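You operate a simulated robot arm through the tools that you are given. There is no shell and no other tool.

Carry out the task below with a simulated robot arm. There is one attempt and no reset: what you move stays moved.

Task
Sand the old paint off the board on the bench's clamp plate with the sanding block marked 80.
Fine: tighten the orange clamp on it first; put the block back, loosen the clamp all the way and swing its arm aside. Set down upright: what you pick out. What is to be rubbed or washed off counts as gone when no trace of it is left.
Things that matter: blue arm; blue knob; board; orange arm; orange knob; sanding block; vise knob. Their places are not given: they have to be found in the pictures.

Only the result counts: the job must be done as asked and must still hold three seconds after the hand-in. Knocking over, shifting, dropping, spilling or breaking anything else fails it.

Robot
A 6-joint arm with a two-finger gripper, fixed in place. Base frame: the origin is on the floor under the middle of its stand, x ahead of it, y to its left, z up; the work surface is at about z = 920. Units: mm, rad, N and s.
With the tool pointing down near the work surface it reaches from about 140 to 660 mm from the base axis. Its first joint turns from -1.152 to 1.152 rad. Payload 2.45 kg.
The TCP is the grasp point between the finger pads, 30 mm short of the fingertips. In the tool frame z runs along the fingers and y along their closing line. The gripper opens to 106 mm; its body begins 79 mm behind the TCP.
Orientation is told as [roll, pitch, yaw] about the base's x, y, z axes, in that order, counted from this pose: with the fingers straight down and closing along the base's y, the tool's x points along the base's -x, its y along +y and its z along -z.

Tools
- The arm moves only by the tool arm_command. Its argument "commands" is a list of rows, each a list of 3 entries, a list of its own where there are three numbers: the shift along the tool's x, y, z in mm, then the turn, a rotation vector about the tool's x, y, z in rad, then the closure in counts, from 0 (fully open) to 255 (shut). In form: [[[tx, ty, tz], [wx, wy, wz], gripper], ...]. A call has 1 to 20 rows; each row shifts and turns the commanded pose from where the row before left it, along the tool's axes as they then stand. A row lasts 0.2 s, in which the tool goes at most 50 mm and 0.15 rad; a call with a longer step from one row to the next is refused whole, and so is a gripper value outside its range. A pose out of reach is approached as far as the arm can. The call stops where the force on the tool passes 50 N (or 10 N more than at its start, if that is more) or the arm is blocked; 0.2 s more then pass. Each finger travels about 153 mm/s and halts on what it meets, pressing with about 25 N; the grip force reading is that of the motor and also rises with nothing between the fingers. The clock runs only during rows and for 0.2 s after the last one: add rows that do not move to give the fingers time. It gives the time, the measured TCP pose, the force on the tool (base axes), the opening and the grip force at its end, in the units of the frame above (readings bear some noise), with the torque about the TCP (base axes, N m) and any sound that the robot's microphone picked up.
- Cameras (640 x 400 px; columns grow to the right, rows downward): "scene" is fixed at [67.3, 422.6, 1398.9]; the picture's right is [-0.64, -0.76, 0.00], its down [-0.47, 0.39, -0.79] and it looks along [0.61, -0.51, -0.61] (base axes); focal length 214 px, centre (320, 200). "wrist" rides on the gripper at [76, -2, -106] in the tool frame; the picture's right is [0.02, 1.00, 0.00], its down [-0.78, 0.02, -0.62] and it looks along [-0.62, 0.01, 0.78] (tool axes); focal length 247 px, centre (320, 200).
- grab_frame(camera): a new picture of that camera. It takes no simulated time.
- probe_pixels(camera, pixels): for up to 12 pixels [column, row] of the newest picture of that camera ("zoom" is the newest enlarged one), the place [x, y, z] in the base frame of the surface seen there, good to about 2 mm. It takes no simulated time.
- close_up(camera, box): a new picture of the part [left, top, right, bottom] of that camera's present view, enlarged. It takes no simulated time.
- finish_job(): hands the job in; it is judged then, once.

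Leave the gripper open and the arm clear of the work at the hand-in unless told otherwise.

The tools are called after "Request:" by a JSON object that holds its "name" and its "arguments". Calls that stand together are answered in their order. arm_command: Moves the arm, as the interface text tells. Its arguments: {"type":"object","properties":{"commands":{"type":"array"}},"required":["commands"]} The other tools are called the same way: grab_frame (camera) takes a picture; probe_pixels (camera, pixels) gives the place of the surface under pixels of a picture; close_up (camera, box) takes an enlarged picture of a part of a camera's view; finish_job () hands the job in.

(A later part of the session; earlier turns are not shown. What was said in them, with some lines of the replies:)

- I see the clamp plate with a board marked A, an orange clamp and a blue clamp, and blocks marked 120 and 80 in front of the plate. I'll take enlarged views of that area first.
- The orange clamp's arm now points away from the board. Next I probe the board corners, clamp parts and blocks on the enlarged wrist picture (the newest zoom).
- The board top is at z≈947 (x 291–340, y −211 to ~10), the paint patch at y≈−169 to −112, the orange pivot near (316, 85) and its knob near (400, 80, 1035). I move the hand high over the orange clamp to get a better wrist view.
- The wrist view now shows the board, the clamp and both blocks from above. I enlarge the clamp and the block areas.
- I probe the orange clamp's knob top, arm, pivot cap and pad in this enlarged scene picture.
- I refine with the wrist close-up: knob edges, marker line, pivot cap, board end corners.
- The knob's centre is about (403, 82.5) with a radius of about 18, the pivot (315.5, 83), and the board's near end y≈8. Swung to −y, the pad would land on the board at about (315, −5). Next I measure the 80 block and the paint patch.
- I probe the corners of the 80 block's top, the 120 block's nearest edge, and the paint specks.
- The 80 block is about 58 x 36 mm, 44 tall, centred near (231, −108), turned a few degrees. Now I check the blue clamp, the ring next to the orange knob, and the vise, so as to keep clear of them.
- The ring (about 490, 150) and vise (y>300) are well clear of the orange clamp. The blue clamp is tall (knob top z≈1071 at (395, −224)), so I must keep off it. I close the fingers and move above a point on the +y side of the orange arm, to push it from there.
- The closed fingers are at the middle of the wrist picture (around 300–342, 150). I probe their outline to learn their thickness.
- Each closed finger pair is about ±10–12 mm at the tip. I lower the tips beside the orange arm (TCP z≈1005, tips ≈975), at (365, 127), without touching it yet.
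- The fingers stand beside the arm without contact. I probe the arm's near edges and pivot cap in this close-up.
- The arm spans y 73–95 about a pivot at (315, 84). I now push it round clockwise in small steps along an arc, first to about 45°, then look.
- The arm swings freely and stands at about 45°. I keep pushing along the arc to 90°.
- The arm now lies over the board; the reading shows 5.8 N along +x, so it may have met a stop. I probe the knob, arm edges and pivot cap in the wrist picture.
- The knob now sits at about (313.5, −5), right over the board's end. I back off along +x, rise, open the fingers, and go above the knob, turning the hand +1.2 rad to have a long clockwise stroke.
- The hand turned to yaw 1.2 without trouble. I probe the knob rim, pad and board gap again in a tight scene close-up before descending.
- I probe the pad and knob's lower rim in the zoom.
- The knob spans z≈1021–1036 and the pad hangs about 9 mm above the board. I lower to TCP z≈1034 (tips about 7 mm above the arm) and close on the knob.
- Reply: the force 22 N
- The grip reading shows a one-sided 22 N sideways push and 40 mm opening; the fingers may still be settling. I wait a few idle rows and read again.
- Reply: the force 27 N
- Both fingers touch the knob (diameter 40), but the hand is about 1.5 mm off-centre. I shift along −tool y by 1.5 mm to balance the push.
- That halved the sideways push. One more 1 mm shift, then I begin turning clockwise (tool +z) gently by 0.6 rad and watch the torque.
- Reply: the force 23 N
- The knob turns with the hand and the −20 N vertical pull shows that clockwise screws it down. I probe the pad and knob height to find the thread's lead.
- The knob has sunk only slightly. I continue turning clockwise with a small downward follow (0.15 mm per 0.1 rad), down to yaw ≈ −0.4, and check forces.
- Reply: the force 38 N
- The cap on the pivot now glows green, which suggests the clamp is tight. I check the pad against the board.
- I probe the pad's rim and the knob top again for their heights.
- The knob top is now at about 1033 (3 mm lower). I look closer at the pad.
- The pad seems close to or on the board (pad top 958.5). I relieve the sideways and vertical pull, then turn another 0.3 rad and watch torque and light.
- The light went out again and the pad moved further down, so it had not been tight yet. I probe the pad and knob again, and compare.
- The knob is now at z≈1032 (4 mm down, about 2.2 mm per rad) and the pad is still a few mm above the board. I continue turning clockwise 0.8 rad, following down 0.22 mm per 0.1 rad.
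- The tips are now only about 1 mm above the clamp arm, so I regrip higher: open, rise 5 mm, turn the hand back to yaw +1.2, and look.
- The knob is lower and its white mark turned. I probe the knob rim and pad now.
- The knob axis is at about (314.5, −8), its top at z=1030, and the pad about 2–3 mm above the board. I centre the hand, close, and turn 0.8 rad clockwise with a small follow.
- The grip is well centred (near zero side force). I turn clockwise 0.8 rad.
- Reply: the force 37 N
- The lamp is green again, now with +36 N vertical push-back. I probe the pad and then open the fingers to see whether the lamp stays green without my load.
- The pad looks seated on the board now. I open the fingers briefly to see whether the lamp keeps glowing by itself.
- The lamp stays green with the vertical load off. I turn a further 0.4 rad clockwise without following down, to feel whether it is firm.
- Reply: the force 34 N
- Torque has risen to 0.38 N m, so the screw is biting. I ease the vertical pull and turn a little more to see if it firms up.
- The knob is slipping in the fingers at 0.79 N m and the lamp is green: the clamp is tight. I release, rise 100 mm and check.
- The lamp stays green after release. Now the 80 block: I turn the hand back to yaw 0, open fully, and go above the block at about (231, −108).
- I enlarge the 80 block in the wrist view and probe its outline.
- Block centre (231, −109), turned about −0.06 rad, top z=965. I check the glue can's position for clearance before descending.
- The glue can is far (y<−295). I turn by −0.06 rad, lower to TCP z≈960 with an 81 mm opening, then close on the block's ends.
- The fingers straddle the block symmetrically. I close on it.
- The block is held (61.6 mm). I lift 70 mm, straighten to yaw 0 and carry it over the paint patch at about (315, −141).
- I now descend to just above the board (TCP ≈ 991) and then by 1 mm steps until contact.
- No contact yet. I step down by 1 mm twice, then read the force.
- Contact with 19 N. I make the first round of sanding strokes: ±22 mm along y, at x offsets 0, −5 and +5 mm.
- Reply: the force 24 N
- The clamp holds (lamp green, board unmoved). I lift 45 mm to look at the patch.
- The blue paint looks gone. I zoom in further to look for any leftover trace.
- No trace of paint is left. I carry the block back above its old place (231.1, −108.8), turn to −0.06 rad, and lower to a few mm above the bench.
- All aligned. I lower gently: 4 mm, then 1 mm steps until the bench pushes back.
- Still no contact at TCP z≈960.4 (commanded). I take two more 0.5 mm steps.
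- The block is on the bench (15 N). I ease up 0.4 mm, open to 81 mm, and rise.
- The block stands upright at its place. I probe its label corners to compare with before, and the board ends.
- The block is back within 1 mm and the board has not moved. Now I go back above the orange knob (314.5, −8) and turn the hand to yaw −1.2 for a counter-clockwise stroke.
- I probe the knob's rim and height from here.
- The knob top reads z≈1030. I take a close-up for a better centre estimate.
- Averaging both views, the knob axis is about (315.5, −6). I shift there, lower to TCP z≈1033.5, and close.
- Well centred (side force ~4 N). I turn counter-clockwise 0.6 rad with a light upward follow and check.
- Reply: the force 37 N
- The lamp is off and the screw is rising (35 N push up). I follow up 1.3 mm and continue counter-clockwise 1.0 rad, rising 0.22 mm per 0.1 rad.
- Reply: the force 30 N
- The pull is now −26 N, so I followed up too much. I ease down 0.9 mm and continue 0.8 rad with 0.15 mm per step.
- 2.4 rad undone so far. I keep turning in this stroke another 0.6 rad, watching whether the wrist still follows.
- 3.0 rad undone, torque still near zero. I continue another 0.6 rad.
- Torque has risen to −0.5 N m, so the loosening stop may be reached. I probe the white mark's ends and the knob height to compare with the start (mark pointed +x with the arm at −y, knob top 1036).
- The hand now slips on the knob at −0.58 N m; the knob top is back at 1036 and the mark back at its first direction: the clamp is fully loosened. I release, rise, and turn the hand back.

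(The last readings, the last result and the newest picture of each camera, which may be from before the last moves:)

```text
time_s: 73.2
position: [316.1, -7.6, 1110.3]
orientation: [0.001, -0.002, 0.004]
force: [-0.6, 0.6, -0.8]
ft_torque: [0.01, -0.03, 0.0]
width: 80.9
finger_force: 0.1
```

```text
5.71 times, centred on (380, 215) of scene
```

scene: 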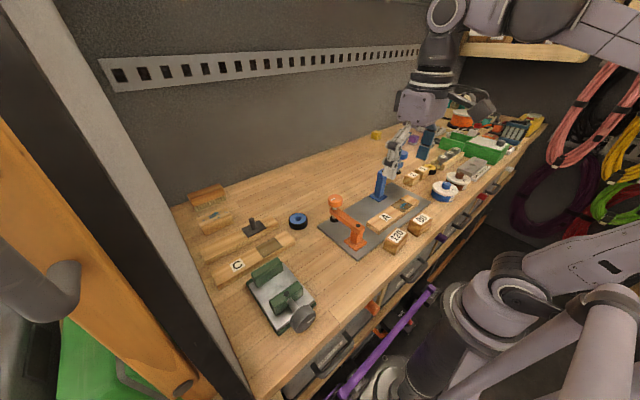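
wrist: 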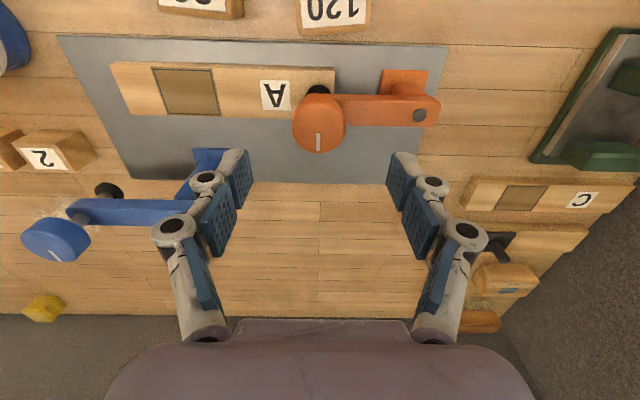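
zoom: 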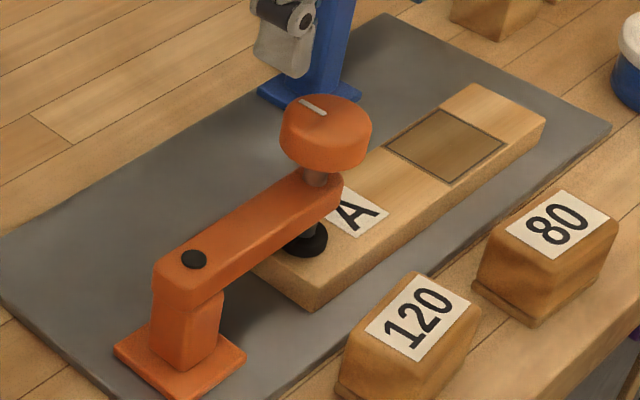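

The clamp is open: pad raised, mark as at the start. Now I close the fingers and go down on the −x side of the arm, at (272, 34), tips at z≈976, above the 120 block's top (965).

Request:
{"name": "arm_command", "arguments": {"commands": [[[21.75, 20, 0], [0, 0, 0], 255], [[21.75, 20, 0], [0, 0, 0], 255], [[0, 0, 0], [0, 0, 0], 255], [[0, 0, 35], [0, 0, 0], 255], [[0, 0, 35], [0, 0, 0], 255], [[0, 0, 34.3], [0, 0, 0], 255], [[0, 0, 0], [0, 0, 0], 255]]}}

Request:
{"name": "grab_frame", "arguments": {"camera": "wrist"}}

Request:
{"name": "close_up", "arguments": {"camera": "scene", "box": [340, 180, 420, 260]}}

```text
time_s: 74.8
position: [275.8, 34.9, 1004.4]
orientation: [0.001, -0.005, 0.007]
force: [1.0, 0.1, -0.1]
ft_torque: [0.0, 0.01, -0.02]
width: 0.0
finger_force: 25.4
```

```text
taken
```

wrist: 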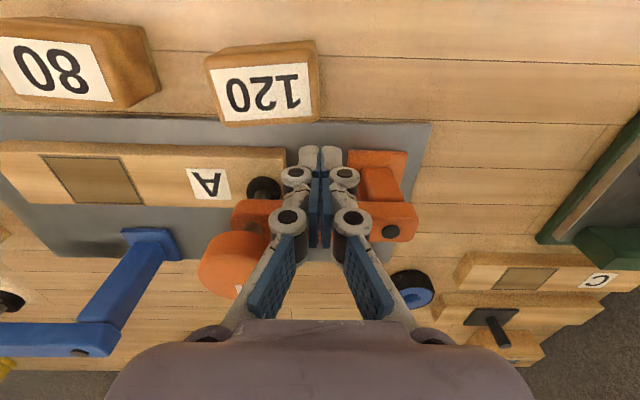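

```text
5.00 times, centred on (380, 220) of scene
```

zoom: 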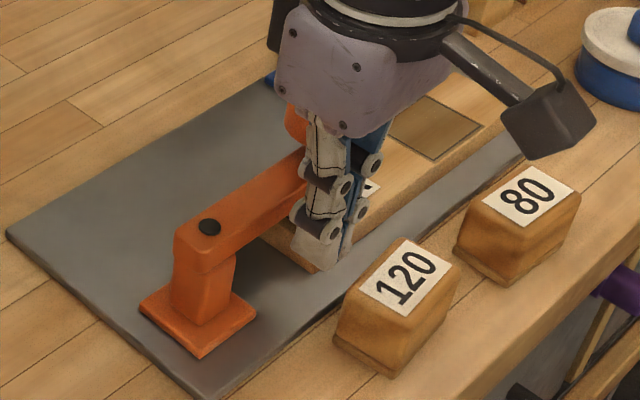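

I push the arm counter-clockwise along the mirrored arc, first to about 45°.

Request:
{"name": "arm_command", "arguments": {"commands": [[[-11.5, 0, 0], [0, 0, 0], 255], [[-11.5, 0, 0], [0, 0, 0], 255], [[-5.45, -2.15, 0], [0, 0, 0], 255], [[-5.45, -2.15, 0], [0, 0, 0], 255], [[-6.4, -0.8, 0], [0, 0, 0], 255], [[-6.4, -0.8, 0], [0, 0, 0], 255], [[-6.85, 1.0, 0], [0, 0, 0], 255], [[-6.85, 1.0, 0], [0, 0, 0], 255], [[0, 0, 0], [0, 0, 0], 255]]}}

Request:
{"name": "grab_frame", "arguments": {"camera": "wrist"}}

Request:
{"name": "close_up", "arguments": {"camera": "scene", "box": [330, 170, 420, 260]}}

```text
time_s: 76.8
position: [332.0, 31.7, 1006.1]
orientation: [0.0, -0.004, 0.007]
force: [0.0, -1.4, -0.4]
ft_torque: [-0.02, 0.01, -0.01]
width: 0.1
finger_force: 28.8
```

```text
taken
```

wrist: 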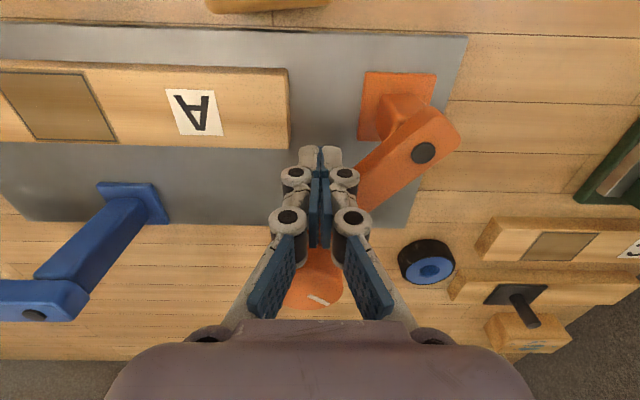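

```text
4.44 times, centred on (375, 215) of scene
```

zoom: 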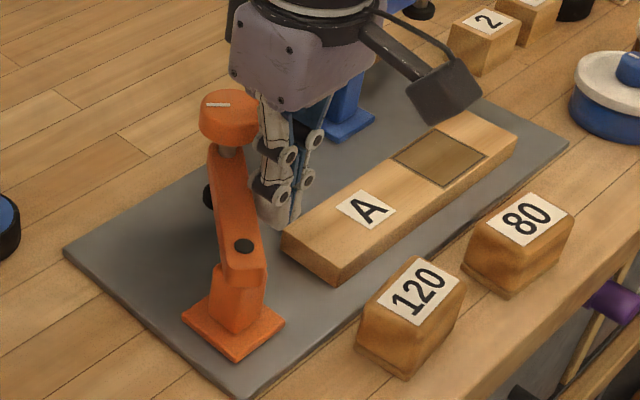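

The arm is at about 45–50° and moving freely. I continue the arc until it points along +x again, as at the start.

Request:
{"name": "arm_command", "arguments": {"commands": [[[-6.7, 3.25, 0], [0, 0, 0], 255], [[-6.7, 3.25, 0], [0, 0, 0], 255], [[-5.8, 5.3, 0], [0, 0, 0], 255], [[-5.8, 5.3, 0], [0, 0, 0], 255], [[-4.05, 7.15, 0], [0, 0, 0], 255], [[-4.05, 7.15, 0], [0, 0, 0], 255], [[0, 0, 0], [0, 0, 0], 255]]}}

Request:
{"name": "grab_frame", "arguments": {"camera": "wrist"}}

Request:
{"name": "close_up", "arguments": {"camera": "scene", "box": [310, 170, 410, 260]}}

```text
time_s: 78.4
position: [362.9, 56.1, 1006.9]
orientation: [-0.014, 0.005, 0.001]
force: [-21.9, -41.0, 8.9]
ft_torque: [-0.27, 0.19, 0.31]
width: 0.3
finger_force: 28.7
```

```text
taken
```

wrist: 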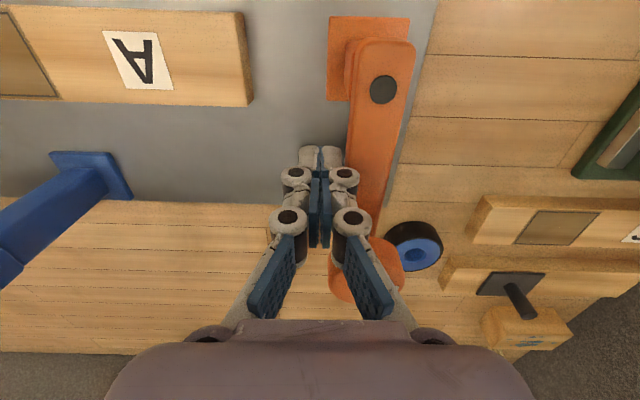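

```text
4.44 times, centred on (360, 215) of scene
```

zoom: 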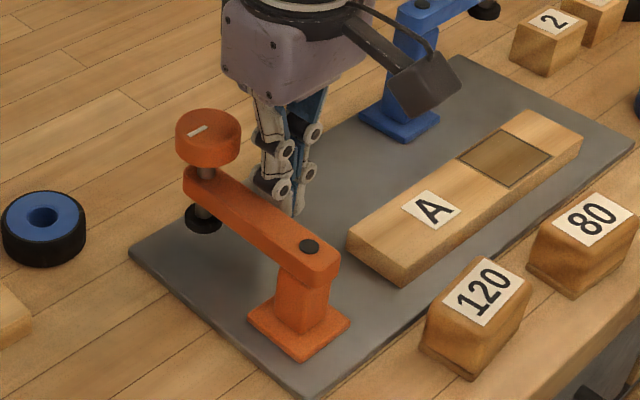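

The push-back of 46 N shows the arm met its stop at its original place. I back away toward −y and rise.

Request:
{"name": "arm_command", "arguments": {"commands": [[[3, -8, 0], [0, 0, 0], 255], [[2, -15, 0], [0, 0, 0], 255], [[0, 0, -40], [0, 0, 0], 255], [[0, 0, -40], [0, 0, 0], 255], [[0, 0, -40], [0, 0, 0], 128], [[0, 0, -40], [0, 0, 0], 0], [[0, 0, 0], [0, 0, 0], 0], [[0, 0, 0], [0, 0, 0], 0]]}}

Request:
{"name": "grab_frame", "arguments": {"camera": "wrist"}}

Request:
{"name": "grab_frame", "arguments": {"camera": "scene"}}

Request:
{"name": "close_up", "arguments": {"camera": "scene", "box": [300, 140, 460, 260]}}

```text
time_s: 80.2
position: [358.4, 37.1, 1163.5]
orientation: [0.001, -0.004, 0.003]
force: [0.0, 0.3, -0.1]
ft_torque: [0.01, 0.02, -0.01]
width: 105.9
finger_force: 0.0
```

```text
taken
```

wrist: 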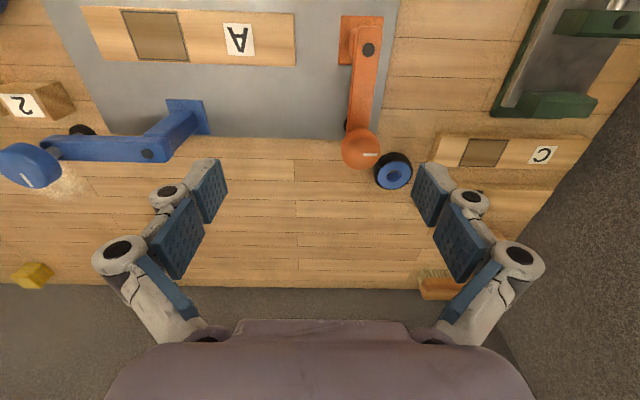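

```text
taken
```

scene: 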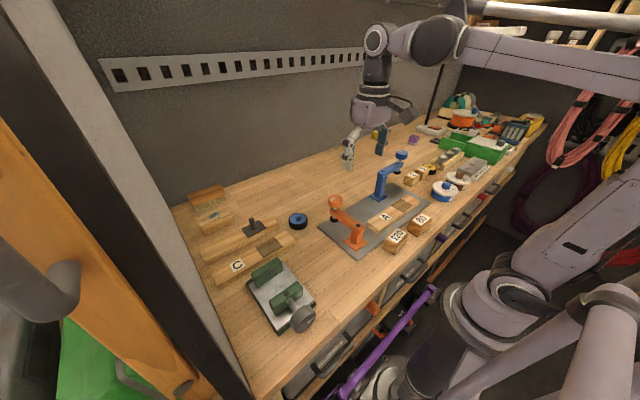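

```text
3.33 times, centred on (380, 200) of scene
```

zoom: 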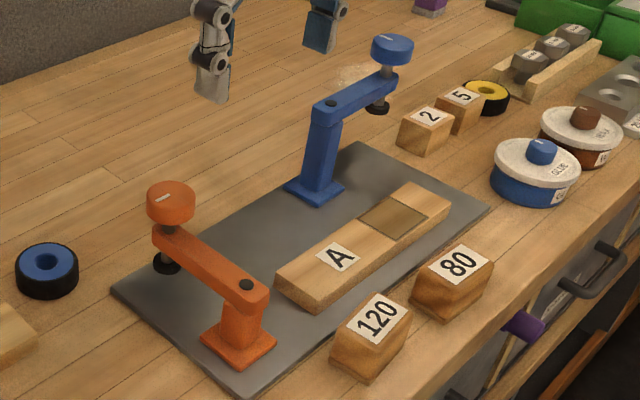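

The scene matches the start: orange arm aside, block 80 back, board in place. One last close look at the board and the clamp knob.

Request:
{"name": "close_up", "arguments": {"camera": "wrist", "box": [85, 0, 305, 80]}}

Request:
{"name": "close_up", "arguments": {"camera": "scene", "box": [380, 185, 440, 225]}}

Request:
{"name": "probe_pixels", "arguments": {"camera": "wrist", "pixels": [[368, 49], [361, 150], [92, 10], [294, 14], [294, 64], [372, 155]]}}

```text
2.91 times, centred on (195, 40) of wrist
```

zoom: 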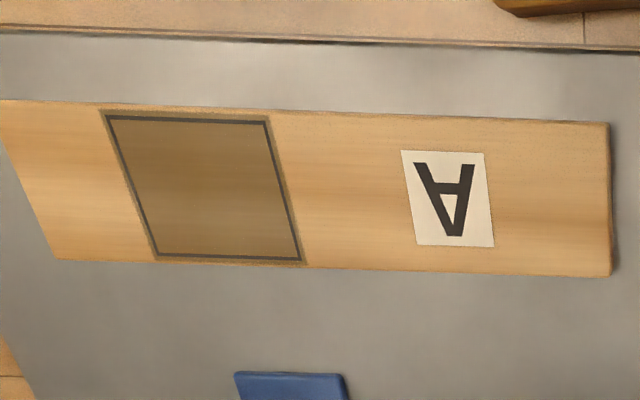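

```text
10.00 times, centred on (410, 205) of scene
```

zoom: 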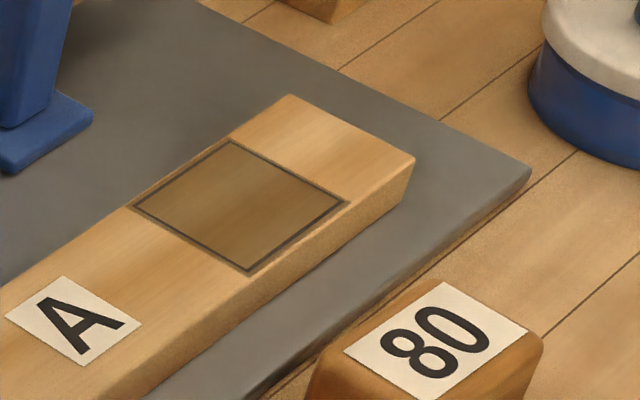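

```text
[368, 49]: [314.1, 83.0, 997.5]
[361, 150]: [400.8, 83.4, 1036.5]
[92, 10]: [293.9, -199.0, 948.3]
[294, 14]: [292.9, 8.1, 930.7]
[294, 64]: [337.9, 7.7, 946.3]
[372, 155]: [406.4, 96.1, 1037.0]
```

The paint is fully gone and the 80 block is upright in its place. The orange clamp is fully open with its arm aside, the blue clamp is untouched, and the gripper is open and clear. I hand the job in.

Request:
{"name": "finish_job", "arguments": {}}

```text
The job is handed in.
```

The old paint is sanded off the board on the clamp plate, and the job is handed in. The judging result didn't come back, so I can only report what the last pictures and readings showed.

- **Clamp tightened first:** I swung the orange arm over the end of the board and turned the knob clockwise until it was firm and the lamp on its pivot showed green. The lamp stayed green through the sanding, and the board did not move.
- **Sanding:** I used the block marked 80, with about 20 N of pressure, over the patch and the specks just outside its frame. Close-ups afterwards showed no blue left.
- **Block returned:** The block is upright and within about 1 mm of where it stood before.
- **Clamp released:** I turned the knob back until it hit its stop, with its height and white mark the same as at the start. I then pushed the arm aside until it met its stop in its original position.

The blue clamp, the 120 block, the vise and everything else were left untouched. The gripper is open and clear of the work.
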